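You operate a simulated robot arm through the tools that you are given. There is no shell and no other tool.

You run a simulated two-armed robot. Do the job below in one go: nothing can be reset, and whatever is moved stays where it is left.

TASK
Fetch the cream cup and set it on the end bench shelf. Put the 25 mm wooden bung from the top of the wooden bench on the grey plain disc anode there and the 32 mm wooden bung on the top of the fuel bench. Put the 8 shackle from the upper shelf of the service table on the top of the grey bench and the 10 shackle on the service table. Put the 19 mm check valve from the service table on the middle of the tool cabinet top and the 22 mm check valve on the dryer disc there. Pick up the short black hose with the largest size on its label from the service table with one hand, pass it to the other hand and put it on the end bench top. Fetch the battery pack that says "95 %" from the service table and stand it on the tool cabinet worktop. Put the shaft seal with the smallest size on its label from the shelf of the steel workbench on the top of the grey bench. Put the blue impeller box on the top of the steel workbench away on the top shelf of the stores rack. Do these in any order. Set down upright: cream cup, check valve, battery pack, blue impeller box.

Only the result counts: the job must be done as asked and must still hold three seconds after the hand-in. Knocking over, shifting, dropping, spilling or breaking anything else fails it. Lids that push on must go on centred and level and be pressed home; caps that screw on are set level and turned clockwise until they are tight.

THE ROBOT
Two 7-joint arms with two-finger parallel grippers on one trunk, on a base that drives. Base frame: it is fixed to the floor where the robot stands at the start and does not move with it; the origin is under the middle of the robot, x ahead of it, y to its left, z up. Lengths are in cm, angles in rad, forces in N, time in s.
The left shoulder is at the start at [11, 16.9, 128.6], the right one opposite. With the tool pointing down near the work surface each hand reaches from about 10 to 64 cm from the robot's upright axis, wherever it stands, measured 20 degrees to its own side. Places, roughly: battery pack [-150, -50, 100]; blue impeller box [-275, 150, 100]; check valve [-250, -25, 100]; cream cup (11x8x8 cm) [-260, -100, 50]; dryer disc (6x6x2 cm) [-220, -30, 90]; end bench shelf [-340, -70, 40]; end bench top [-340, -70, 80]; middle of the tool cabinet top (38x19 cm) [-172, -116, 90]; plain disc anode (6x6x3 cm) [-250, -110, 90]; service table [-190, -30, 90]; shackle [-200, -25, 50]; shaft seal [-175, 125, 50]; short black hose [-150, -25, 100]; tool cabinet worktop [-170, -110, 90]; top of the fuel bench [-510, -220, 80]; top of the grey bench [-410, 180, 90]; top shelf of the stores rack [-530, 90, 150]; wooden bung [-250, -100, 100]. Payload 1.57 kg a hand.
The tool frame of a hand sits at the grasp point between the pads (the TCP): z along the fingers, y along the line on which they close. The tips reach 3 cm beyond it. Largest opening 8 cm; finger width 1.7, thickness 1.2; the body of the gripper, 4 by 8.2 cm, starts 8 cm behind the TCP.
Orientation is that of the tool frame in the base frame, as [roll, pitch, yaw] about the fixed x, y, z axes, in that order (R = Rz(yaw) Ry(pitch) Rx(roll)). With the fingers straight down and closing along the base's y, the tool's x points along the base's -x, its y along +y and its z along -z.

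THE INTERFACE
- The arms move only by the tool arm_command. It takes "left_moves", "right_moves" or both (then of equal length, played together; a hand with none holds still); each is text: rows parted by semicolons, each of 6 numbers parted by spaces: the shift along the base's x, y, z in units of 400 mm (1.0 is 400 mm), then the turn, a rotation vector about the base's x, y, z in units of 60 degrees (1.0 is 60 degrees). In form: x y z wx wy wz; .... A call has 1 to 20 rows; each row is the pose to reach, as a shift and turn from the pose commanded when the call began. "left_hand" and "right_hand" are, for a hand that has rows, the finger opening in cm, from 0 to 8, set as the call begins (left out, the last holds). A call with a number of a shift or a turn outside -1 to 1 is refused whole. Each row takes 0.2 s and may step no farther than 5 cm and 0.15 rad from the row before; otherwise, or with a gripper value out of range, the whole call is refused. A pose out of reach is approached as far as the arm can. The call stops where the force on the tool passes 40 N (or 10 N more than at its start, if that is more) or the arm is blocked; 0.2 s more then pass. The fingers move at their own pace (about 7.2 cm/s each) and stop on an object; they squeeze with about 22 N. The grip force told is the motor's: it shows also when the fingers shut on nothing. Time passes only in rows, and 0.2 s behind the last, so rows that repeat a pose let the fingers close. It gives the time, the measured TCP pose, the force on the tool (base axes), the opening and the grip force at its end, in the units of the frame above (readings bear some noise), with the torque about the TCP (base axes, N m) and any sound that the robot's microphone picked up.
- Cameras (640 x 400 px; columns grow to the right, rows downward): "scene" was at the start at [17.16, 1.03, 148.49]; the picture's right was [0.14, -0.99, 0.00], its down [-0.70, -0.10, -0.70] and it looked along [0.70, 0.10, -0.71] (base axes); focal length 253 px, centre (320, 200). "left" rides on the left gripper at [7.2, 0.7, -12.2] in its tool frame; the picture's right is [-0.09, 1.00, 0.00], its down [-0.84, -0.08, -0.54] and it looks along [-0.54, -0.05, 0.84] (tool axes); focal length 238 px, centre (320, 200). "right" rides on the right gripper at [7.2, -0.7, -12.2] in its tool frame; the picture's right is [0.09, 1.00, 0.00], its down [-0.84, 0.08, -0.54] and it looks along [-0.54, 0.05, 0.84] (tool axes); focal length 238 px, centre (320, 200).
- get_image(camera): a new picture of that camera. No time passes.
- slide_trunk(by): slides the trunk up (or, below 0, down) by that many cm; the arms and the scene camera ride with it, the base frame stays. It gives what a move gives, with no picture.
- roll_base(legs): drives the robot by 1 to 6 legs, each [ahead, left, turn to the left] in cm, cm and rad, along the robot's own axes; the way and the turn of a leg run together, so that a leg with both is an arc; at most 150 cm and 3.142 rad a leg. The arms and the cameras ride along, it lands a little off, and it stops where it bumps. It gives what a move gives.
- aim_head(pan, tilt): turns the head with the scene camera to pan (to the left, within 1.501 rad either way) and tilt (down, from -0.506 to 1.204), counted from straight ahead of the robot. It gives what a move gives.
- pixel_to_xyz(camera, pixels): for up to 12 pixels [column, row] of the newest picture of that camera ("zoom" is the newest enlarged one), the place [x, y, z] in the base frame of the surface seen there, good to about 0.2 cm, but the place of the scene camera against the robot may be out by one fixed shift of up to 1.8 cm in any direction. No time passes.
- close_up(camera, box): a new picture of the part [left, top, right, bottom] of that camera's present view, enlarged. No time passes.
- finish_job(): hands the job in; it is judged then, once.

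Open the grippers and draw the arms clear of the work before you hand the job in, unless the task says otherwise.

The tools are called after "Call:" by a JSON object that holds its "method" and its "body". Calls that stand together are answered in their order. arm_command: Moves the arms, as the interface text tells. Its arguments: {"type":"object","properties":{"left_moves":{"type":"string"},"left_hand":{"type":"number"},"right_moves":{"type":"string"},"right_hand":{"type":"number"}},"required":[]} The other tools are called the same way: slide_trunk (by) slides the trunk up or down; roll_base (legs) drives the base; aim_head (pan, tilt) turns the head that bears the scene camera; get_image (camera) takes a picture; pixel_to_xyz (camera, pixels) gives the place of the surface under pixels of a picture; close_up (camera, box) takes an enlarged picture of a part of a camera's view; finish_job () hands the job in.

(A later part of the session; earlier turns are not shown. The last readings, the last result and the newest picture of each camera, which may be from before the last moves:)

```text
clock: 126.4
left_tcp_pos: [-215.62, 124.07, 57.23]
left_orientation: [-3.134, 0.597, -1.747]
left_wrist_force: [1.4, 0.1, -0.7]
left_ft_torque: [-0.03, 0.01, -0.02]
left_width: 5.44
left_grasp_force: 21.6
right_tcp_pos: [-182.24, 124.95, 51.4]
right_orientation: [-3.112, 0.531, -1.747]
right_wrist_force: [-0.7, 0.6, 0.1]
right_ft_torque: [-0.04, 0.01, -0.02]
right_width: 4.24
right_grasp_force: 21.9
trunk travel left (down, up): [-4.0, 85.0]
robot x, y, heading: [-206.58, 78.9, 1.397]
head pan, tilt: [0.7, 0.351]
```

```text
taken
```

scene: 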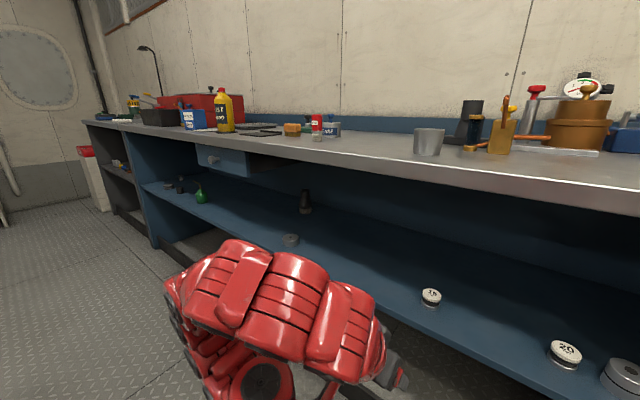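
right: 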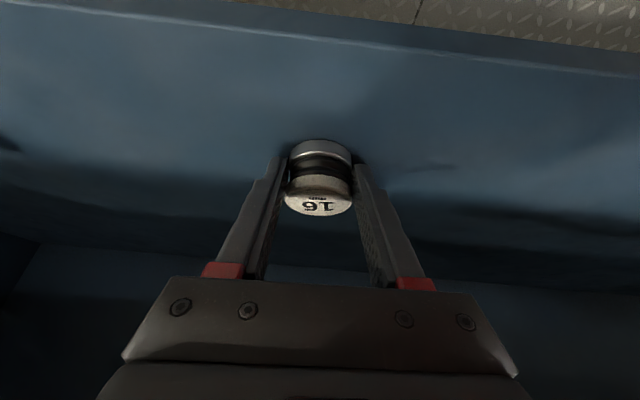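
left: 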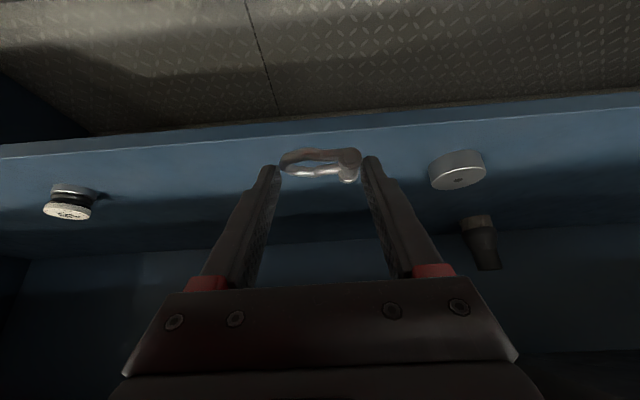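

Gripped at 4.24 cm. I lift by raising the trunk 3 cm, then back out.

Call:
{"method": "slide_trunk", "body": {"by": 3}}

Call:
{"method": "roll_base", "body": {"legs": [[-20, 0, 0]]}}

Call:
{"method": "get_image", "body": {"camera": "right"}}

Call:
{"method": "get_image", "body": {"camera": "left"}}

```text
clock: 127.2
left_tcp_pos: [-215.71, 123.98, 60.23]
left_orientation: [-3.134, 0.597, -1.747]
left_wrist_force: [0.6, -0.4, -0.9]
left_ft_torque: [-0.02, -0.03, -0.02]
left_width: 5.45
left_grasp_force: 22.4
right_tcp_pos: [-182.28, 124.86, 54.3]
right_orientation: [-3.112, 0.532, -1.747]
right_wrist_force: [0.0, 0.2, 0.2]
right_ft_torque: [-0.03, -0.01, -0.01]
right_width: 4.24
right_grasp_force: 22.0
trunk travel left (down, up): [-7.0, 82.0]
robot x, y, heading: [-206.56, 78.86, 1.398]
head pan, tilt: [0.7, 0.351]
```

```text
clock: 128.7
left_tcp_pos: [-219.22, 105.4, 60.28]
left_orientation: [-3.135, 0.598, -1.744]
left_wrist_force: [-0.7, -0.3, -0.6]
left_ft_torque: [-0.03, -0.01, 0.01]
left_width: 5.43
left_grasp_force: 21.9
right_tcp_pos: [-185.76, 106.35, 54.38]
right_orientation: [-3.112, 0.53, -1.742]
right_wrist_force: [-0.4, 1.0, -1.0]
right_ft_torque: [0.01, 0.01, -0.01]
right_width: 4.24
right_grasp_force: 22.5
trunk travel left (down, up): [-7.0, 82.0]
robot x, y, heading: [-209.94, 60.26, 1.396]
head pan, tilt: [0.7, 0.351]
```

```text
taken
```

right: 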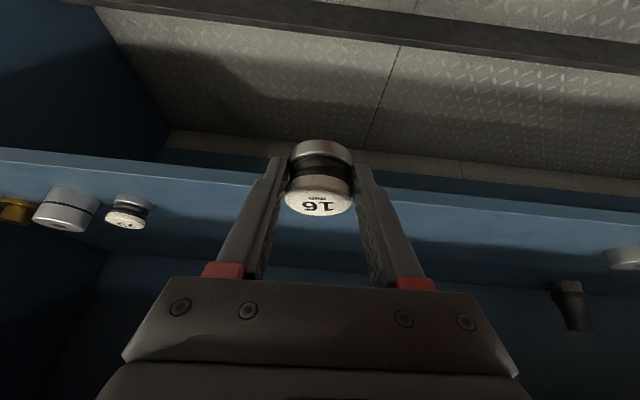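

```text
taken
```

left: 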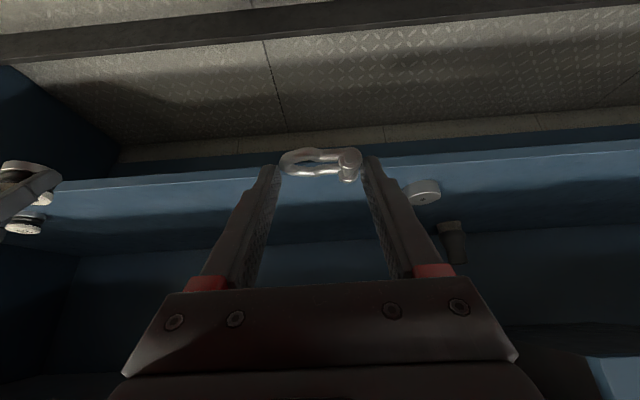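

Both items are held. I raise the trunk 38 cm and strafe left ~219 cm along the aisle toward the grey bench.

Call:
{"method": "slide_trunk", "body": {"by": 38}}

Call:
{"method": "roll_base", "body": {"legs": [[0, 0, -0.012], [0, 110, 0]]}}

Call:
{"method": "aim_head", "body": {"pan": 0.6, "tilt": 0.5}}

Call:
{"method": "get_image", "body": {"camera": "scene"}}

```text
clock: 132.4
left_tcp_pos: [-219.09, 105.31, 98.19]
left_orientation: [-3.135, 0.599, -1.742]
left_wrist_force: [-0.2, 0.8, -1.0]
left_ft_torque: [0.0, 0.04, -0.02]
left_width: 5.41
left_grasp_force: 22.4
right_tcp_pos: [-185.69, 106.36, 92.39]
right_orientation: [-3.113, 0.531, -1.742]
right_wrist_force: [0.3, 0.1, -0.9]
right_ft_torque: [0.02, -0.02, 0.02]
right_width: 4.26
right_grasp_force: 21.8
trunk travel left (down, up): [-45.0, 44.0]
robot x, y, heading: [-209.53, 60.39, 1.403]
head pan, tilt: [0.7, 0.351]
```

```text
clock: 138.3
left_tcp_pos: [-325.33, 124.86, 98.26]
left_orientation: [-3.135, 0.597, -1.751]
left_wrist_force: [-0.3, 0.5, 0.3]
left_ft_torque: [-0.03, 0.01, 0.02]
left_width: 5.42
left_grasp_force: 22.2
right_tcp_pos: [-292.12, 125.65, 92.35]
right_orientation: [-3.113, 0.529, -1.75]
right_wrist_force: [0.2, 0.7, -1.7]
right_ft_torque: [-0.03, 0.03, -0.01]
right_width: 4.22
right_grasp_force: 21.8
trunk travel left (down, up): [-45.0, 44.0]
robot x, y, heading: [-316.41, 79.9, 1.394]
head pan, tilt: [0.7, 0.351]
```

```text
clock: 139.0
left_tcp_pos: [-325.32, 124.85, 98.3]
left_orientation: [-3.134, 0.599, -1.748]
left_wrist_force: [-0.7, 0.1, -1.2]
left_ft_torque: [-0.03, 0.01, -0.02]
left_width: 5.42
left_grasp_force: 22.2
right_tcp_pos: [-291.86, 125.69, 92.47]
right_orientation: [-3.11, 0.532, -1.751]
right_wrist_force: [0.4, 0.1, -1.1]
right_ft_torque: [-0.02, -0.01, -0.02]
right_width: 4.2
right_grasp_force: 22.1
trunk travel left (down, up): [-45.0, 44.0]
robot x, y, heading: [-316.71, 79.68, 1.388]
head pan, tilt: [0.6, 0.499]
```

```text
taken
```

scene: 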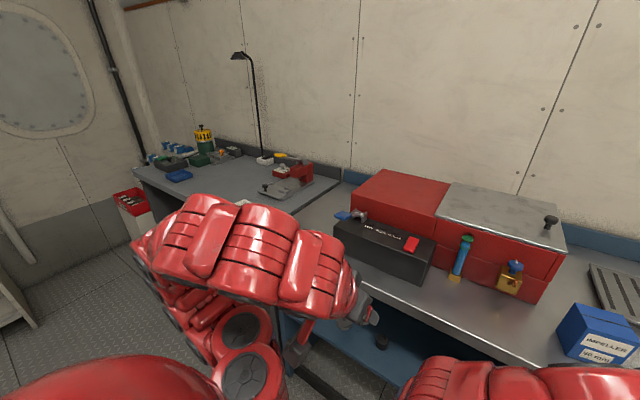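

The grey bench is at upper left. I measure its edges and items on it.

Call:
{"method": "pixel_to_xyz", "body": {"camera": "scene", "pixels": [[140, 180], [185, 190], [235, 190], [250, 180], [300, 190], [340, 180], [180, 178], [240, 203], [290, 187], [265, 190], [220, 180], [325, 205]]}}

Call:
{"method": "close_up", "body": {"camera": "scene", "box": [120, 110, 360, 260]}}

```text
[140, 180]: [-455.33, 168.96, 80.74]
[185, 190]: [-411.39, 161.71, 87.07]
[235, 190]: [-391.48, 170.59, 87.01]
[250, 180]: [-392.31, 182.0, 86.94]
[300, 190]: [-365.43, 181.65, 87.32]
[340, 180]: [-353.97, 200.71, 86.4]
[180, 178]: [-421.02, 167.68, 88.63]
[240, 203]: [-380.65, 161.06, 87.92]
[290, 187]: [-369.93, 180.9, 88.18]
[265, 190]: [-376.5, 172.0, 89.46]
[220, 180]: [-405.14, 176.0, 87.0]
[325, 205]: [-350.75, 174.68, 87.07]
```

```text
2.67 times, centred on (240, 185) of scene
```

zoom: 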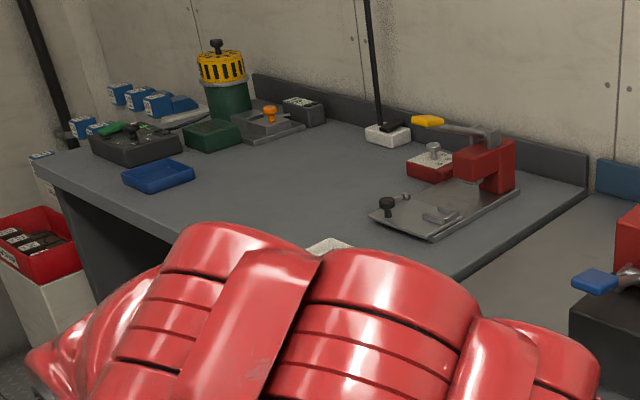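

Free space on the grey bench is around x −390…−412, y 162–185. I strafe left 104 cm and look before reaching over it.

Call:
{"method": "roll_base", "body": {"legs": [[0, 104.2, 0]]}}

Call:
{"method": "aim_head", "body": {"pan": 0, "tilt": 0.6}}

Call:
{"method": "get_image", "body": {"camera": "scene"}}

Call:
{"method": "get_image", "body": {"camera": "right"}}

Call:
{"method": "get_image", "body": {"camera": "left"}}

```text
clock: 144.3
left_tcp_pos: [-427.24, 143.57, 98.19]
left_orientation: [-3.134, 0.599, -1.753]
left_wrist_force: [-0.4, -0.1, -0.5]
left_ft_torque: [-0.02, 0.01, -0.03]
left_width: 5.44
left_grasp_force: 21.8
right_tcp_pos: [-393.95, 144.23, 92.5]
right_orientation: [-3.111, 0.53, -1.753]
right_wrist_force: [-0.1, 1.1, -1.0]
right_ft_torque: [0.0, 0.05, 0.03]
right_width: 4.22
right_grasp_force: 22.4
trunk travel left (down, up): [-45.0, 44.0]
robot x, y, heading: [-418.83, 98.32, 1.386]
head pan, tilt: [0.6, 0.499]
```

```text
clock: 145.3
left_tcp_pos: [-427.18, 143.54, 98.08]
left_orientation: [-3.135, 0.599, -1.754]
left_wrist_force: [-0.2, -0.5, -0.9]
left_ft_torque: [-0.02, 0.01, 0.0]
left_width: 5.43
left_grasp_force: 22.2
right_tcp_pos: [-393.92, 144.22, 92.46]
right_orientation: [-3.11, 0.53, -1.755]
right_wrist_force: [0.0, 0.5, 0.1]
right_ft_torque: [0.0, -0.01, -0.01]
right_width: 4.18
right_grasp_force: 21.8
trunk travel left (down, up): [-45.0, 44.0]
robot x, y, heading: [-418.26, 98.56, 1.391]
head pan, tilt: [0.0, 0.6]
```

```text
taken
```

scene: 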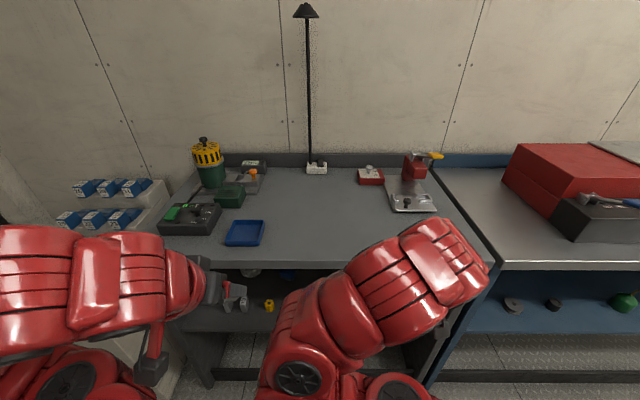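

```text
taken
```

right: 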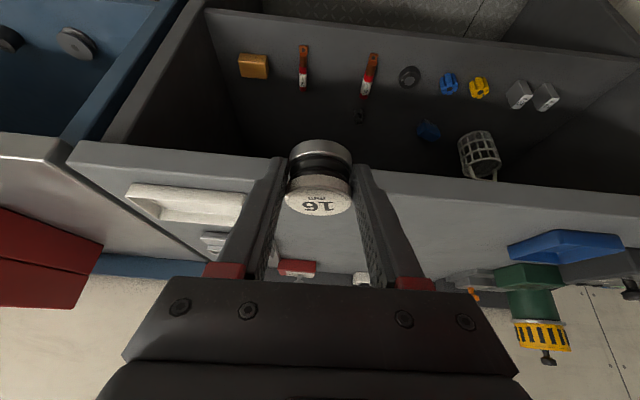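

```text
taken
```

left: 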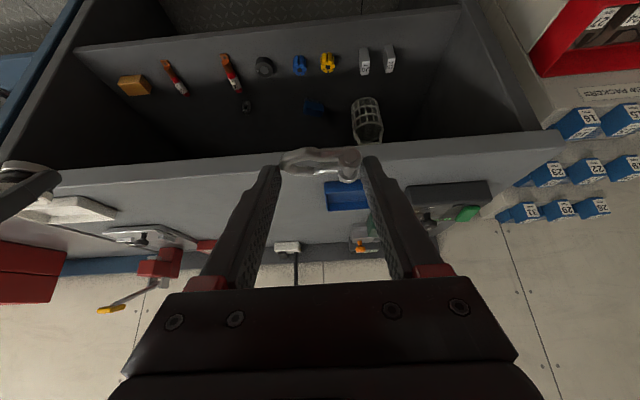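

I measure the white rod at (185,203), tray (515,255) and bench edge in the right view.

Call:
{"method": "pixel_to_xyz", "body": {"camera": "right", "pixels": [[243, 205], [130, 195], [190, 215], [512, 252], [545, 235], [450, 205], [420, 180], [420, 260], [215, 240], [295, 268], [475, 282], [180, 170]]}}

Call:
{"method": "pixel_to_xyz", "body": {"camera": "left", "pixels": [[328, 190], [365, 200], [330, 210], [410, 195], [485, 190], [115, 212], [60, 205], [130, 235], [190, 240], [290, 245], [220, 200], [235, 170]]}}

```text
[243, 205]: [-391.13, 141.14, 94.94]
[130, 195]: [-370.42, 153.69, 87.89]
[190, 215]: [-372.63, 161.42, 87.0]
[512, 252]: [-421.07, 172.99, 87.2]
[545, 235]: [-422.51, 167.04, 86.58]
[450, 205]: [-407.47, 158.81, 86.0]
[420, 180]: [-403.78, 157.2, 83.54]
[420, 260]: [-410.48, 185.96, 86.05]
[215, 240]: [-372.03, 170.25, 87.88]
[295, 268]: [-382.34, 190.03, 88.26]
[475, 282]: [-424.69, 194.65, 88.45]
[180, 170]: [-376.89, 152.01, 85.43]
```

```text
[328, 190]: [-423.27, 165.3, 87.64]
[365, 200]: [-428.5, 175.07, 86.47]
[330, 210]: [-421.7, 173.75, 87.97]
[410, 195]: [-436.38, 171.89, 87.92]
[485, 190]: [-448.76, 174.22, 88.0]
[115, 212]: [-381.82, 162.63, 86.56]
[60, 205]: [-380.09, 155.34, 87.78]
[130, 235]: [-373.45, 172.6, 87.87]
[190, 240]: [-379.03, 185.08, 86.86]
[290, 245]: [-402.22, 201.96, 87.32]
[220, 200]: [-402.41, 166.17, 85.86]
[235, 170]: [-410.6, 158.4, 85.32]
```

The clear strip is s≈306–344. I drive forward 22 cm over the bench, then lower with the trunk.

Call:
{"method": "roll_base", "body": {"legs": [[22, 0, 0]]}}

Call:
{"method": "get_image", "body": {"camera": "right"}}

Call:
{"method": "get_image", "body": {"camera": "left"}}

```text
clock: 147.0
left_tcp_pos: [-423.47, 164.96, 98.1]
left_orientation: [-3.134, 0.596, -1.751]
left_wrist_force: [-0.2, 0.4, -1.0]
left_ft_torque: [-0.04, 0.01, 0.01]
left_width: 5.43
left_grasp_force: 22.0
right_tcp_pos: [-390.02, 165.79, 92.33]
right_orientation: [-3.112, 0.528, -1.752]
right_wrist_force: [-0.2, 0.1, -0.7]
right_ft_torque: [-0.05, 0.01, 0.0]
right_width: 4.22
right_grasp_force: 23.0
trunk travel left (down, up): [-45.0, 44.0]
robot x, y, heading: [-414.44, 120.11, 1.39]
head pan, tilt: [0.0, 0.6]
```

```text
taken
```

right: 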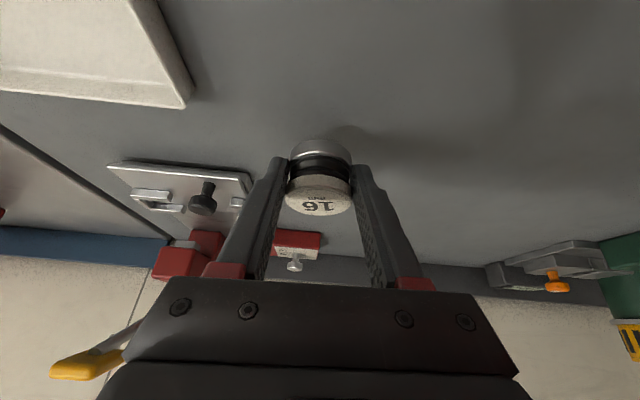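

```text
taken
```

left: 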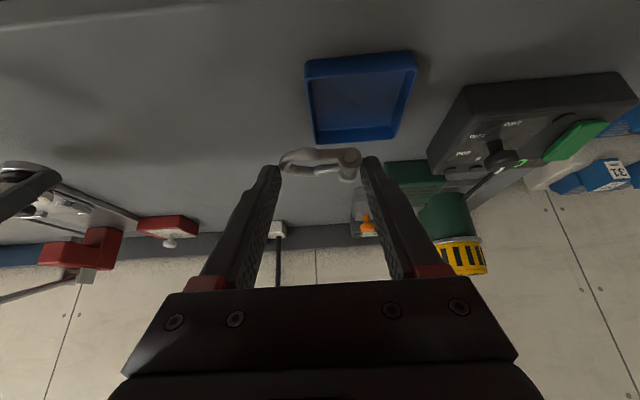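

I check the metal plate's corner near (250,185) for clearance from the right finger before lowering.

Call:
{"method": "pixel_to_xyz", "body": {"camera": "right", "pixels": [[250, 178], [240, 172], [245, 185], [185, 105], [190, 95], [330, 130], [290, 235]]}}

```text
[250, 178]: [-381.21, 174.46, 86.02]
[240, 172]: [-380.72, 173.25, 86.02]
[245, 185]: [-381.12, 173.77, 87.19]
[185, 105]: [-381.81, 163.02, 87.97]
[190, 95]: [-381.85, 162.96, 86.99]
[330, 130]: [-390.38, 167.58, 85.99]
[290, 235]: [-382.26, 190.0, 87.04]
```

Clearance is fine (8 cm). I lower the trunk 2.9 cm to set the seal down, then open the right hand.

Call:
{"method": "slide_trunk", "body": {"by": -2.9}}

Call:
{"method": "get_image", "body": {"camera": "right"}}

```text
clock: 147.8
left_tcp_pos: [-423.53, 164.83, 95.26]
left_orientation: [-3.136, 0.599, -1.749]
left_wrist_force: [-0.9, 0.3, -0.3]
left_ft_torque: [-0.04, -0.04, -0.01]
left_width: 5.42
left_grasp_force: 22.6
right_tcp_pos: [-390.18, 165.67, 89.48]
right_orientation: [-3.112, 0.53, -1.75]
right_wrist_force: [-0.5, -0.6, -0.9]
right_ft_torque: [0.02, -0.02, -0.02]
right_width: 4.23
right_grasp_force: 22.2
trunk travel left (down, up): [-42.1, 46.9]
robot x, y, heading: [-414.31, 120.26, 1.391]
head pan, tilt: [0.0, 0.6]
```

```text
taken
```

right: 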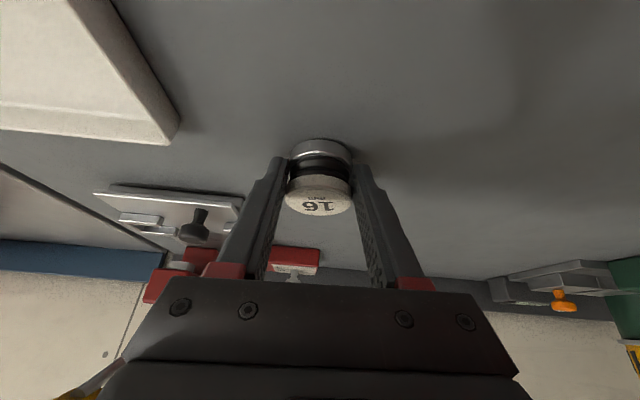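

The seal bottom is at about z 86.05, virtually touching. I open the right hand to 6.

Call:
{"method": "arm_command", "body": {"right_moves": "0 0 0 0 0 0; 0 0 0 0 0 0; 0 0 0 0 0 0", "right_hand": 6.2}}

Call:
{"method": "slide_trunk", "body": {"by": 5}}

Call:
{"method": "get_image", "body": {"camera": "right"}}

```text
clock: 148.6
left_tcp_pos: [-423.52, 165.0, 95.35]
left_orientation: [-3.137, 0.599, -1.751]
left_wrist_force: [0.7, -0.6, -0.8]
left_ft_torque: [-0.03, 0.02, -0.03]
left_width: 5.43
left_grasp_force: 21.8
right_tcp_pos: [-390.33, 165.71, 89.45]
right_orientation: [-3.111, 0.531, -1.751]
right_wrist_force: [-0.5, 0.7, -0.7]
right_ft_torque: [0.01, -0.03, 0.0]
right_width: 6.2
right_grasp_force: 0.0
trunk travel left (down, up): [-42.1, 46.9]
robot x, y, heading: [-414.53, 120.06, 1.391]
head pan, tilt: [0.0, 0.6]
```

```text
clock: 149.5
left_tcp_pos: [-423.44, 164.91, 100.4]
left_orientation: [-3.133, 0.596, -1.751]
left_wrist_force: [0.2, -0.2, 0.7]
left_ft_torque: [-0.04, 0.0, -0.03]
left_width: 5.44
left_grasp_force: 21.9
right_tcp_pos: [-390.12, 165.75, 94.5]
right_orientation: [-3.112, 0.53, -1.751]
right_wrist_force: [0.3, 0.7, 0.7]
right_ft_torque: [0.01, 0.02, -0.01]
right_width: 6.21
right_grasp_force: 0.1
trunk travel left (down, up): [-47.1, 41.9]
robot x, y, heading: [-414.48, 119.44, 1.391]
head pan, tilt: [0.0, 0.6]
```

```text
taken
```

right: 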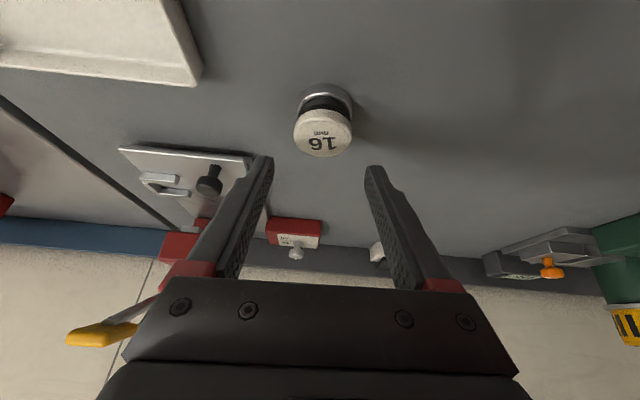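

The 16 mm seal stands on the grey bench. I back off 22 cm, then raise the empty right hand out of the way.

Call:
{"method": "roll_base", "body": {"legs": [[-22, 0, 0]]}}

Call:
{"method": "arm_command", "body": {"right_moves": "0 0 0.045 0.05 -0.009 0; 0 0 0.09 0.1 -0.018 0; 0 0 0.135 0.15 -0.027 0; 0 0 0.18 0.2 -0.036 0; 0 0 0.225 0.25 -0.045 0; 0 0 0.27 0.3 -0.054 0"}}

```text
clock: 151.2
left_tcp_pos: [-427.56, 143.09, 100.28]
left_orientation: [-3.136, 0.599, -1.748]
left_wrist_force: [0.1, -0.3, -0.9]
left_ft_torque: [0.05, -0.02, 0.0]
left_width: 5.44
left_grasp_force: 22.3
right_tcp_pos: [-394.16, 143.94, 94.49]
right_orientation: [-3.113, 0.53, -1.748]
right_wrist_force: [-0.8, 0.1, 0.3]
right_ft_torque: [-0.01, -0.06, -0.03]
right_width: 6.18
right_grasp_force: 0.0
trunk travel left (down, up): [-47.1, 41.9]
robot x, y, heading: [-418.52, 98.24, 1.393]
head pan, tilt: [0.0, 0.6]
```

```text
clock: 152.6
left_tcp_pos: [-427.47, 143.12, 100.28]
left_orientation: [-3.135, 0.599, -1.748]
left_wrist_force: [-0.3, -0.3, -0.8]
left_ft_torque: [-0.03, -0.02, 0.01]
left_width: 5.42
left_grasp_force: 21.7
right_tcp_pos: [-394.14, 144.11, 105.49]
right_orientation: [-3.112, 0.851, -1.748]
right_wrist_force: [-0.3, -0.4, 0.4]
right_ft_torque: [0.0, -0.01, 0.0]
right_width: 6.17
right_grasp_force: 0.1
trunk travel left (down, up): [-47.1, 41.9]
robot x, y, heading: [-418.6, 97.88, 1.389]
head pan, tilt: [0.0, 0.6]
```

Right hand rose cleanly to z 105. I strafe right 18 cm and go forward 25 cm to bring the 8 shackle over the free strip.

Call:
{"method": "roll_base", "body": {"legs": [[0, -18, 0], [25, 0, 0]]}}

Call:
{"method": "get_image", "body": {"camera": "left"}}

Call:
{"method": "get_image", "body": {"camera": "right"}}

```text
clock: 155.5
left_tcp_pos: [-405.6, 164.97, 100.25]
left_orientation: [-3.134, 0.596, -1.745]
left_wrist_force: [-0.2, 0.3, -0.9]
left_ft_torque: [-0.03, -0.02, 0.0]
left_width: 5.41
left_grasp_force: 21.9
right_tcp_pos: [-372.12, 166.07, 105.29]
right_orientation: [-3.114, 0.846, -1.741]
right_wrist_force: [0.2, -0.5, 0.2]
right_ft_torque: [0.0, 0.04, 0.02]
right_width: 6.18
right_grasp_force: 0.1
trunk travel left (down, up): [-47.1, 41.9]
robot x, y, heading: [-396.8, 119.83, 1.398]
head pan, tilt: [0.0, 0.6]
```

```text
taken
```

left: 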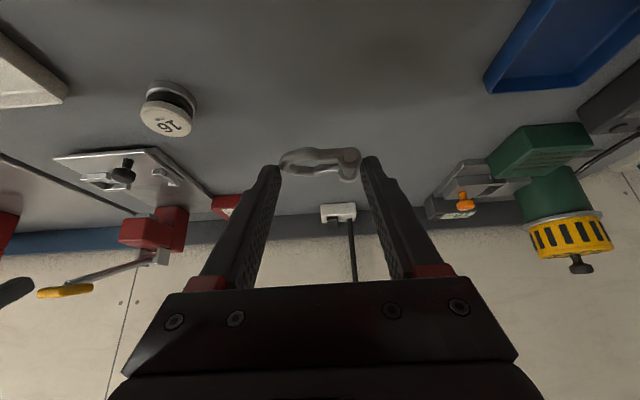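

```text
taken
```

right: 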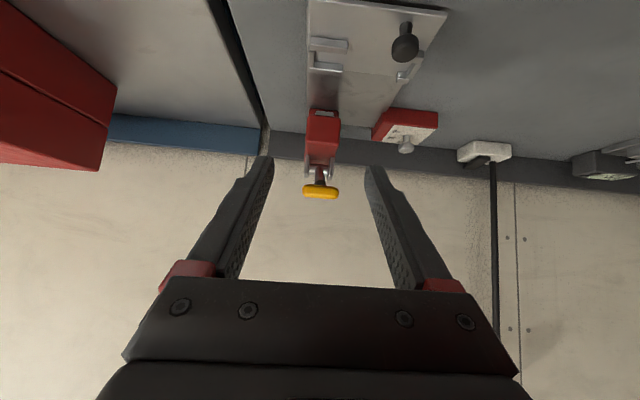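

In the right view the press's yellow handle is straight ahead at (320,190). I check its distance before lowering.

Call:
{"method": "pixel_to_xyz", "body": {"camera": "right", "pixels": [[320, 191], [322, 130], [320, 172], [330, 70], [405, 40], [400, 130]]}}

Call:
{"method": "pixel_to_xyz", "body": {"camera": "left", "pixels": [[320, 100], [320, 195], [65, 292], [490, 85], [167, 115]]}}

```text
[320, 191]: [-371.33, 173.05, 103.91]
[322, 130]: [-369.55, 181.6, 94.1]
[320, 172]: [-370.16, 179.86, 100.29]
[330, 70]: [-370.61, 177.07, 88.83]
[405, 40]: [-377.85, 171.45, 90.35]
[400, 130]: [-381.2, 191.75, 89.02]
```

```text
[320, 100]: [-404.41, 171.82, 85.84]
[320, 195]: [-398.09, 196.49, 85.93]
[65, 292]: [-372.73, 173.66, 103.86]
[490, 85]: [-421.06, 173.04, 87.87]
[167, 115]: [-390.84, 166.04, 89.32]
```

The handle is 4.7 cm beyond the right fingertips, so lowering straight down is clear. I lower the trunk 10.4 cm.

Call:
{"method": "slide_trunk", "body": {"by": -10.3}}

Call:
{"method": "get_image", "body": {"camera": "left"}}

Call:
{"method": "close_up", "body": {"camera": "left", "box": [250, 110, 390, 200]}}

```text
clock: 156.9
left_tcp_pos: [-405.58, 164.85, 90.0]
left_orientation: [-3.135, 0.597, -1.744]
left_wrist_force: [-1.1, 1.0, -1.1]
left_ft_torque: [0.01, 0.01, 0.01]
left_width: 5.44
left_grasp_force: 22.0
right_tcp_pos: [-372.2, 165.91, 95.13]
right_orientation: [-3.111, 0.849, -1.741]
right_wrist_force: [-0.7, -0.7, -0.5]
right_ft_torque: [0.02, 0.0, 0.03]
right_width: 6.22
right_grasp_force: 0.0
trunk travel left (down, up): [-36.8, 52.2]
robot x, y, heading: [-396.29, 120.03, 1.398]
head pan, tilt: [0.0, 0.6]
```

```text
taken
```

left: 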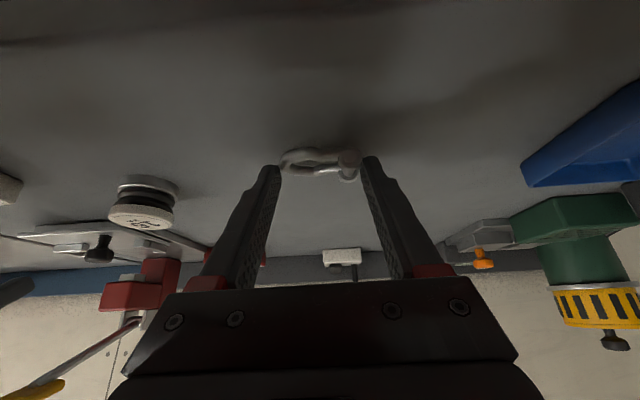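

```text
4.44 times, centred on (320, 155) of left
```

zoom: 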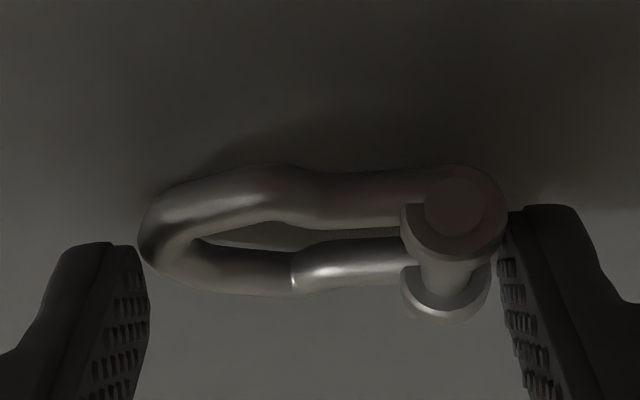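

It hovers about half a centimetre above. I lower 0.5 cm more and open the left hand.

Call:
{"method": "slide_trunk", "body": {"by": -0.5}}

Call:
{"method": "arm_command", "body": {"left_moves": "0 0 0 0 0 0; 0 0 0 0 0 0; 0 0 0 0 0 0", "left_hand": 7.5}}

Call:
{"method": "slide_trunk", "body": {"by": 8}}

Call:
{"method": "get_image", "body": {"camera": "left"}}

```text
clock: 157.4
left_tcp_pos: [-405.61, 164.97, 89.5]
left_orientation: [-3.135, 0.599, -1.742]
left_wrist_force: [0.3, -0.6, 0.5]
left_ft_torque: [0.06, 0.0, 0.01]
left_width: 5.44
left_grasp_force: 22.1
right_tcp_pos: [-372.26, 166.01, 94.58]
right_orientation: [-3.113, 0.849, -1.743]
right_wrist_force: [-0.7, 0.3, 0.2]
right_ft_torque: [-0.01, 0.03, 0.01]
right_width: 6.17
right_grasp_force: 0.1
trunk travel left (down, up): [-36.3, 52.7]
robot x, y, heading: [-396.45, 119.68, 1.403]
head pan, tilt: [0.0, 0.6]
```

```text
clock: 158.2
left_tcp_pos: [-405.64, 164.85, 89.5]
left_orientation: [-3.134, 0.598, -1.744]
left_wrist_force: [0.1, 0.3, 0.7]
left_ft_torque: [0.0, -0.01, -0.02]
left_width: 7.49
left_grasp_force: 0.0
right_tcp_pos: [-372.18, 165.97, 94.41]
right_orientation: [-3.113, 0.85, -1.742]
right_wrist_force: [0.2, 0.8, 0.1]
right_ft_torque: [0.0, -0.02, 0.02]
right_width: 6.21
right_grasp_force: 0.0
trunk travel left (down, up): [-36.3, 52.7]
robot x, y, heading: [-396.12, 119.66, 1.398]
head pan, tilt: [0.0, 0.6]
```

```text
clock: 159.4
left_tcp_pos: [-405.62, 164.89, 97.38]
left_orientation: [-3.135, 0.597, -1.744]
left_wrist_force: [-0.3, -0.2, -0.2]
left_ft_torque: [0.0, -0.02, 0.05]
left_width: 7.49
left_grasp_force: 0.0
right_tcp_pos: [-372.26, 165.96, 102.51]
right_orientation: [-3.113, 0.852, -1.741]
right_wrist_force: [0.6, 0.6, 0.0]
right_ft_torque: [-0.01, 0.0, 0.01]
right_width: 6.19
right_grasp_force: 0.0
trunk travel left (down, up): [-44.3, 44.7]
robot x, y, heading: [-395.91, 119.68, 1.401]
head pan, tilt: [0.0, 0.6]
```

```text
taken
```

left: 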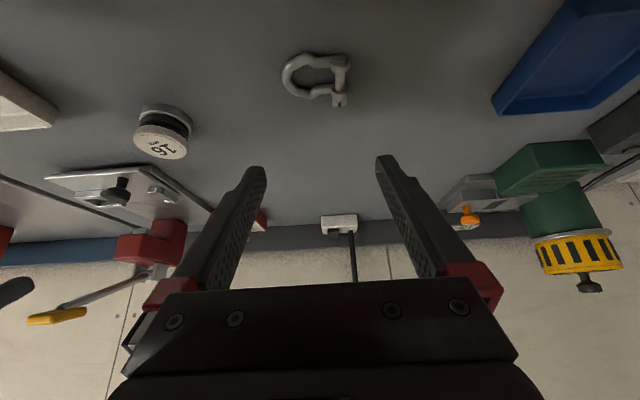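

The 8 shackle is down flat. I zoom to check its label.

Call:
{"method": "close_up", "body": {"camera": "left", "box": [320, 50, 360, 115]}}

Call:
{"method": "close_up", "body": {"camera": "scene", "box": [240, 180, 440, 300]}}

```text
6.15 times, centred on (340, 82) of left
```

zoom: 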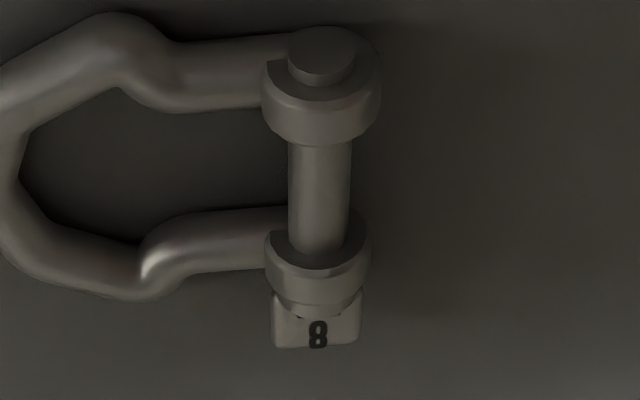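

```text
3.20 times, centred on (340, 240) of scene
```

zoom: 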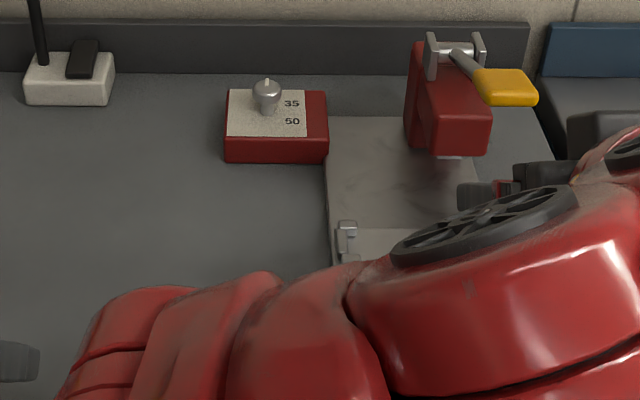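

Confirmed "8". Next the impeller box and stores rack: I back off 25 cm and pan left to view the rack.

Call:
{"method": "roll_base", "body": {"legs": [[-25, 0, 0]]}}

Call:
{"method": "aim_head", "body": {"pan": 1.5, "tilt": 0.1}}

Call:
{"method": "get_image", "body": {"camera": "scene"}}

```text
clock: 161.2
left_tcp_pos: [-409.78, 140.09, 97.53]
left_orientation: [-3.134, 0.6, -1.746]
left_wrist_force: [0.0, -0.4, -0.3]
left_ft_torque: [0.03, -0.03, -0.02]
left_width: 7.51
left_grasp_force: 0.0
right_tcp_pos: [-376.48, 140.88, 102.49]
right_orientation: [-3.113, 0.849, -1.743]
right_wrist_force: [-0.2, 0.1, 0.0]
right_ft_torque: [-0.01, 0.01, 0.01]
right_width: 6.2
right_grasp_force: 0.0
trunk travel left (down, up): [-44.3, 44.7]
robot x, y, heading: [-400.77, 95.35, 1.395]
head pan, tilt: [0.0, 0.6]
```

```text
clock: 162.8
left_tcp_pos: [-409.73, 140.02, 97.52]
left_orientation: [-3.134, 0.598, -1.746]
left_wrist_force: [-0.5, 0.5, -0.1]
left_ft_torque: [-0.02, 0.0, 0.0]
left_width: 7.5
left_grasp_force: 0.0
right_tcp_pos: [-376.38, 140.92, 102.52]
right_orientation: [-3.112, 0.849, -1.745]
right_wrist_force: [0.0, -0.4, -0.2]
right_ft_torque: [-0.01, -0.03, -0.02]
right_width: 6.21
right_grasp_force: 0.0
trunk travel left (down, up): [-44.3, 44.7]
robot x, y, heading: [-401.05, 94.83, 1.398]
head pan, tilt: [1.499, 0.099]
```

```text
taken
```

scene: 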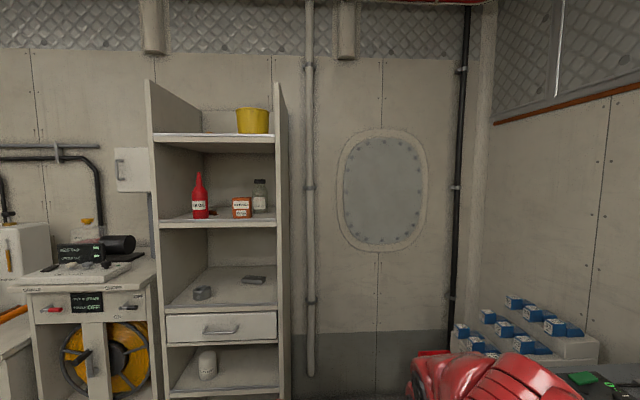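

Call:
{"method": "pixel_to_xyz", "body": {"camera": "scene", "pixels": [[160, 138], [273, 138], [200, 138], [250, 118], [210, 135], [270, 100], [160, 90], [215, 212], [220, 327], [180, 115], [240, 130], [190, 125]]}}

Call:
{"method": "close_up", "body": {"camera": "scene", "box": [130, 70, 310, 250]}}

```text
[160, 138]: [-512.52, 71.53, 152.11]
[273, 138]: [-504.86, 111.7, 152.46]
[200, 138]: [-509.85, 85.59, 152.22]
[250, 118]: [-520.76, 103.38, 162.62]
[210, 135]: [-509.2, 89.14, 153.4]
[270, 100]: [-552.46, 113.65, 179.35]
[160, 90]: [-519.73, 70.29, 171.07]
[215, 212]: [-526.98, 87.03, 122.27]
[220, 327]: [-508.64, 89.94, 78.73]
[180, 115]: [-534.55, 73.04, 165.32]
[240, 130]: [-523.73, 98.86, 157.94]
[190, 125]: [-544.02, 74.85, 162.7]
```

```text
2.22 times, centred on (220, 160) of scene
```

zoom: 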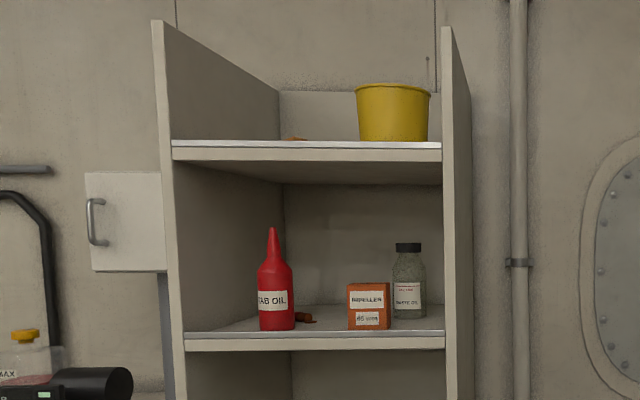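

The top shelf's front edge is at about z≈152, with a yellow pot on its right side. I raise the trunk fully to see the shelf surface.

Call:
{"method": "slide_trunk", "body": {"by": 40}}

Call:
{"method": "slide_trunk", "body": {"by": 4.5}}

Call:
{"method": "close_up", "body": {"camera": "scene", "box": [130, 100, 310, 260]}}

Call:
{"method": "get_image", "body": {"camera": "scene"}}

```text
clock: 166.7
left_tcp_pos: [-409.7, 140.09, 137.52]
left_orientation: [-3.135, 0.599, -1.745]
left_wrist_force: [-0.3, -0.1, -0.6]
left_ft_torque: [-0.01, 0.04, 0.02]
left_width: 7.47
left_grasp_force: 0.1
right_tcp_pos: [-376.5, 141.06, 142.61]
right_orientation: [-3.112, 0.85, -1.744]
right_wrist_force: [-0.5, -0.3, -0.5]
right_ft_torque: [0.0, -0.03, -0.03]
right_width: 6.21
right_grasp_force: 0.1
trunk travel left (down, up): [-84.3, 4.7]
robot x, y, heading: [-400.82, 94.99, 1.397]
head pan, tilt: [1.499, 0.099]
```

```text
clock: 167.5
left_tcp_pos: [-409.7, 139.99, 142.04]
left_orientation: [-3.132, 0.597, -1.746]
left_wrist_force: [0.4, 0.1, 1.0]
left_ft_torque: [0.03, -0.02, -0.04]
left_width: 7.49
left_grasp_force: 0.0
right_tcp_pos: [-376.38, 141.06, 146.93]
right_orientation: [-3.11, 0.851, -1.746]
right_wrist_force: [-1.5, -0.3, 0.6]
right_ft_torque: [0.04, 0.03, -0.01]
right_width: 6.21
right_grasp_force: 0.1
trunk travel left (down, up): [-88.8, 0.2]
robot x, y, heading: [-400.89, 95.03, 1.396]
head pan, tilt: [1.499, 0.099]
```

```text
2.50 times, centred on (220, 180) of scene
```

zoom: 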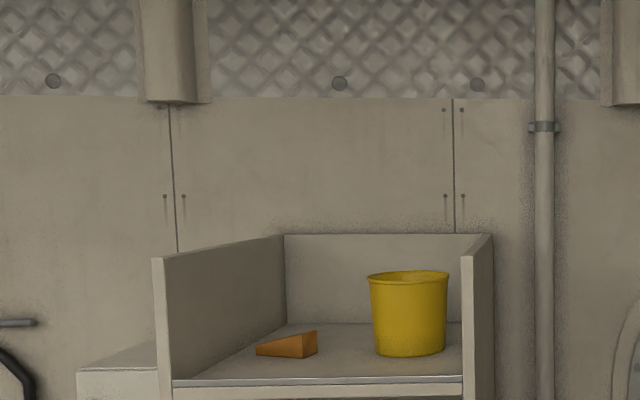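

```text
taken
```

scene: 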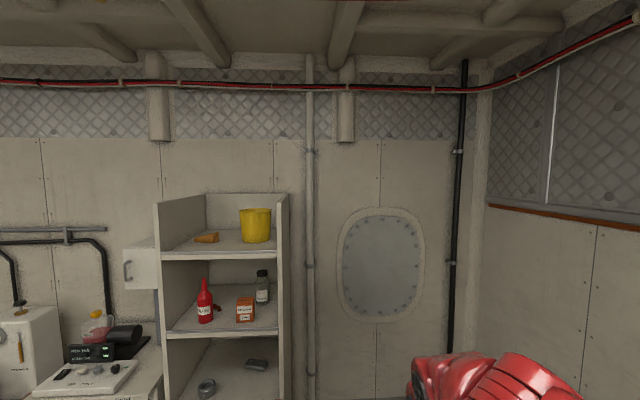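

I measure the top shelf's surface, the orange wedge and the pot.

Call:
{"method": "pixel_to_xyz", "body": {"camera": "scene", "pixels": [[170, 251], [270, 251], [220, 250], [220, 245], [225, 235], [198, 241], [218, 240], [207, 236], [243, 240], [256, 243], [245, 225], [180, 248]]}}

```text
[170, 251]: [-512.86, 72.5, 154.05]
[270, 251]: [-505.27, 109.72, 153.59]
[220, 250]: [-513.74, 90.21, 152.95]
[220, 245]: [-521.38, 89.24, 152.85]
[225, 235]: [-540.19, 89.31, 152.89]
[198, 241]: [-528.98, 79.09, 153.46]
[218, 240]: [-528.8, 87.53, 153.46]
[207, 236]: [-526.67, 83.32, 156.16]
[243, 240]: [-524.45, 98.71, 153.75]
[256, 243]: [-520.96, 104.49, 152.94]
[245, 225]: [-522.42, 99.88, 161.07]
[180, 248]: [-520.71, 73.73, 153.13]
```

Top shelf surface is z≈151.8, with free space along its front (wedge and pot sit ≥1.5 dm deeper). I test whether the right arm can hold a nearly horizontal tool at shoulder height.

Call:
{"method": "arm_command", "body": {"right_moves": "0 0 0.05 0.06 -0.0106 0; 0 0 0.1 0.12 -0.021 0; 0 0 0.15 0.18 -0.032 0; 0 0 0.2 0.24 -0.042 0; 0 0 0.25 0.3 -0.053 0"}}

```text
clock: 168.7
left_tcp_pos: [-409.92, 140.07, 141.89]
left_orientation: [-3.136, 0.599, -1.745]
left_wrist_force: [-0.5, 0.2, 0.4]
left_ft_torque: [-0.01, 0.0, -0.02]
left_width: 7.51
left_grasp_force: 0.0
right_tcp_pos: [-376.45, 140.97, 156.96]
right_orientation: [-3.112, 1.169, -1.746]
right_wrist_force: [-0.1, 0.1, -0.1]
right_ft_torque: [-0.01, 0.04, 0.04]
right_width: 6.21
right_grasp_force: 0.0
trunk travel left (down, up): [-88.8, 0.2]
robot x, y, heading: [-400.68, 95.22, 1.394]
head pan, tilt: [1.499, 0.099]
```

The right hand holds z=157 with tilt 1.17 – fine for the rack. I strafe right 94 cm to the impeller box and look.

Call:
{"method": "roll_base", "body": {"legs": [[0, -94, 0]]}}

Call:
{"method": "slide_trunk", "body": {"by": -40}}

Call:
{"method": "aim_head", "body": {"pan": 0, "tilt": 0.6}}

Call:
{"method": "get_image", "body": {"camera": "scene"}}

Call:
{"method": "get_image", "body": {"camera": "right"}}

```text
clock: 173.8
left_tcp_pos: [-314.91, 123.25, 141.88]
left_orientation: [-3.134, 0.6, -1.75]
left_wrist_force: [-0.3, -1.2, 0.3]
left_ft_torque: [0.0, -0.02, -0.03]
left_width: 7.51
left_grasp_force: 0.0
right_tcp_pos: [-281.61, 124.1, 156.87]
right_orientation: [-3.107, 1.172, -1.747]
right_wrist_force: [-0.6, -0.5, -0.2]
right_ft_torque: [-0.01, 0.0, -0.04]
right_width: 6.17
right_grasp_force: 0.0
trunk travel left (down, up): [-88.8, 0.2]
robot x, y, heading: [-306.01, 77.85, 1.394]
head pan, tilt: [1.499, 0.099]
```

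```text
clock: 177.6
left_tcp_pos: [-314.85, 123.14, 101.92]
left_orientation: [-3.135, 0.599, -1.748]
left_wrist_force: [0.1, -0.3, -0.4]
left_ft_torque: [0.01, 0.01, 0.0]
left_width: 7.49
left_grasp_force: 0.0
right_tcp_pos: [-281.57, 124.11, 116.92]
right_orientation: [-3.11, 1.17, -1.747]
right_wrist_force: [0.3, 0.7, -0.3]
right_ft_torque: [0.03, -0.01, -0.01]
right_width: 6.19
right_grasp_force: 0.1
trunk travel left (down, up): [-48.8, 40.2]
robot x, y, heading: [-305.88, 78.11, 1.39]
head pan, tilt: [1.499, 0.099]
```

```text
clock: 179.2
left_tcp_pos: [-314.86, 123.12, 102.09]
left_orientation: [-3.133, 0.595, -1.75]
left_wrist_force: [0.5, 0.4, 0.4]
left_ft_torque: [0.02, 0.0, 0.0]
left_width: 7.51
left_grasp_force: 0.0
right_tcp_pos: [-281.49, 124.08, 117.01]
right_orientation: [-3.111, 1.169, -1.748]
right_wrist_force: [0.3, 0.8, 0.3]
right_ft_torque: [0.04, -0.01, 0.0]
right_width: 6.21
right_grasp_force: 0.1
trunk travel left (down, up): [-48.8, 40.2]
robot x, y, heading: [-305.33, 77.61, 1.391]
head pan, tilt: [0.0, 0.6]
```

```text
taken
```

scene: 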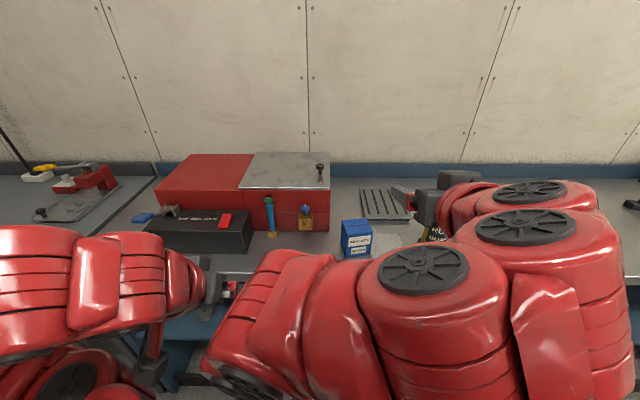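

```text
taken
```

right: 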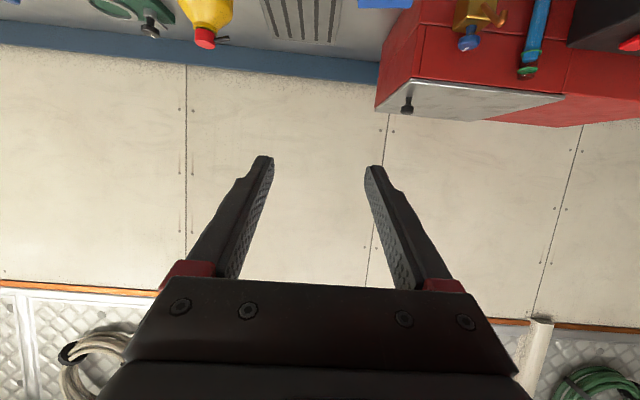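

The blue impeller box is at (357,238). I zoom and measure its corners.

Call:
{"method": "close_up", "body": {"camera": "scene", "box": [320, 180, 450, 280]}}

Call:
{"method": "pixel_to_xyz", "body": {"camera": "scene", "pixels": [[343, 220], [369, 218], [345, 235], [373, 232], [347, 258], [371, 256], [358, 225], [358, 250], [410, 245], [390, 260], [385, 235], [330, 245]]}}

```text
4.00 times, centred on (385, 230) of scene
```

zoom: 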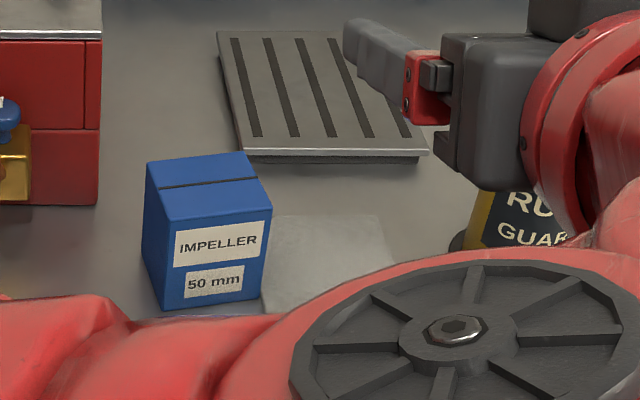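

```text
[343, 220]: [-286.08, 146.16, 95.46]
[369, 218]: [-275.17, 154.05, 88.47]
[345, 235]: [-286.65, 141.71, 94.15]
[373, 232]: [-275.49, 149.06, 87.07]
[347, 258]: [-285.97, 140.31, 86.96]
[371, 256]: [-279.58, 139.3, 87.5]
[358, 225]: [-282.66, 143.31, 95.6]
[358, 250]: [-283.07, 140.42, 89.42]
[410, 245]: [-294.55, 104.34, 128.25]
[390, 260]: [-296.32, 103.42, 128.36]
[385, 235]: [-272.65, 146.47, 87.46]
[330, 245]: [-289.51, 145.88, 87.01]
```

It's the "IMPELLER 50 mm" box, 7 cm wide and 8.5 tall. I lower the trunk 26 cm so the right hand faces it, and use its camera.

Call:
{"method": "slide_trunk", "body": {"by": -26}}

Call:
{"method": "arm_command", "body": {"right_moves": "0 0 0 0 0 0; 0 0 0 0 0 0", "right_hand": 8}}

Call:
{"method": "get_image", "body": {"camera": "right"}}

Call:
{"method": "get_image", "body": {"camera": "scene"}}

```text
clock: 181.8
left_tcp_pos: [-314.85, 123.29, 76.03]
left_orientation: [-3.135, 0.598, -1.749]
left_wrist_force: [0.0, -0.4, -0.2]
left_ft_torque: [0.03, 0.0, 0.01]
left_width: 7.5
left_grasp_force: 0.0
right_tcp_pos: [-281.46, 124.11, 90.92]
right_orientation: [-3.111, 1.169, -1.747]
right_wrist_force: [0.0, 0.6, 1.0]
right_ft_torque: [0.02, 0.03, -0.02]
right_width: 6.2
right_grasp_force: 0.0
trunk travel left (down, up): [-22.8, 66.2]
robot x, y, heading: [-305.89, 78.13, 1.391]
head pan, tilt: [0.0, 0.6]
```

```text
clock: 182.4
left_tcp_pos: [-314.79, 123.25, 75.99]
left_orientation: [-3.134, 0.598, -1.748]
left_wrist_force: [-0.2, 0.5, 0.1]
left_ft_torque: [-0.01, -0.01, -0.01]
left_width: 7.51
left_grasp_force: 0.0
right_tcp_pos: [-281.55, 124.2, 90.97]
right_orientation: [-3.109, 1.17, -1.748]
right_wrist_force: [-0.1, 0.3, -0.1]
right_ft_torque: [-0.02, 0.03, 0.01]
right_width: 8.02
right_grasp_force: 0.0
trunk travel left (down, up): [-22.8, 66.2]
robot x, y, heading: [-306.28, 78.08, 1.39]
head pan, tilt: [0.0, 0.6]
```

```text
taken
```

right: 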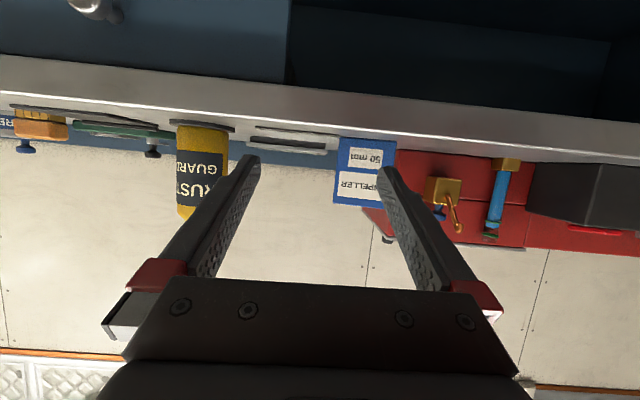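

```text
taken
```

scene: 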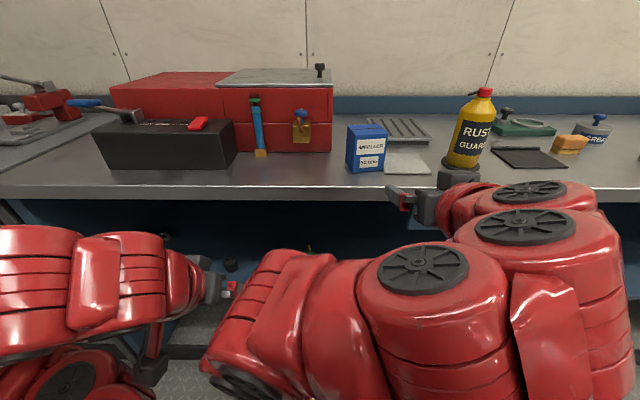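

The box is at cols 333–397 in the right view. I measure its face.

Call:
{"method": "pixel_to_xyz", "body": {"camera": "right", "pixels": [[337, 145], [394, 145], [337, 200], [365, 143], [365, 201], [360, 170], [390, 150], [336, 170], [300, 133], [205, 125], [250, 137], [320, 152]]}}

Call:
{"method": "close_up", "body": {"camera": "right", "box": [310, 120, 430, 220]}}

```text
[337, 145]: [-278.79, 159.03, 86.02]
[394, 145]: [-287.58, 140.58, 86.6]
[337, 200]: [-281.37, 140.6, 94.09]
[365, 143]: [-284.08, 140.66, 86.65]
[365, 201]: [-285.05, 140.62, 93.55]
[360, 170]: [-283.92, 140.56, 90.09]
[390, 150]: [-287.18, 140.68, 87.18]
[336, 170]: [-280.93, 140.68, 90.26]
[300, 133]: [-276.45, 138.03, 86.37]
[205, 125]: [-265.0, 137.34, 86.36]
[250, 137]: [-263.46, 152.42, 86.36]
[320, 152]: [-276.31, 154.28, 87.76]
```

```text
4.00 times, centred on (370, 170) of right
```

zoom: 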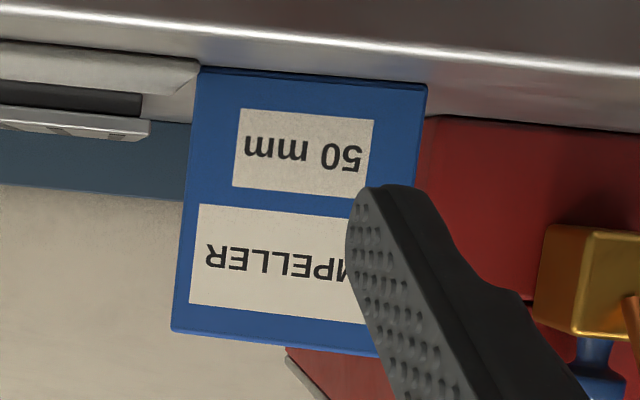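

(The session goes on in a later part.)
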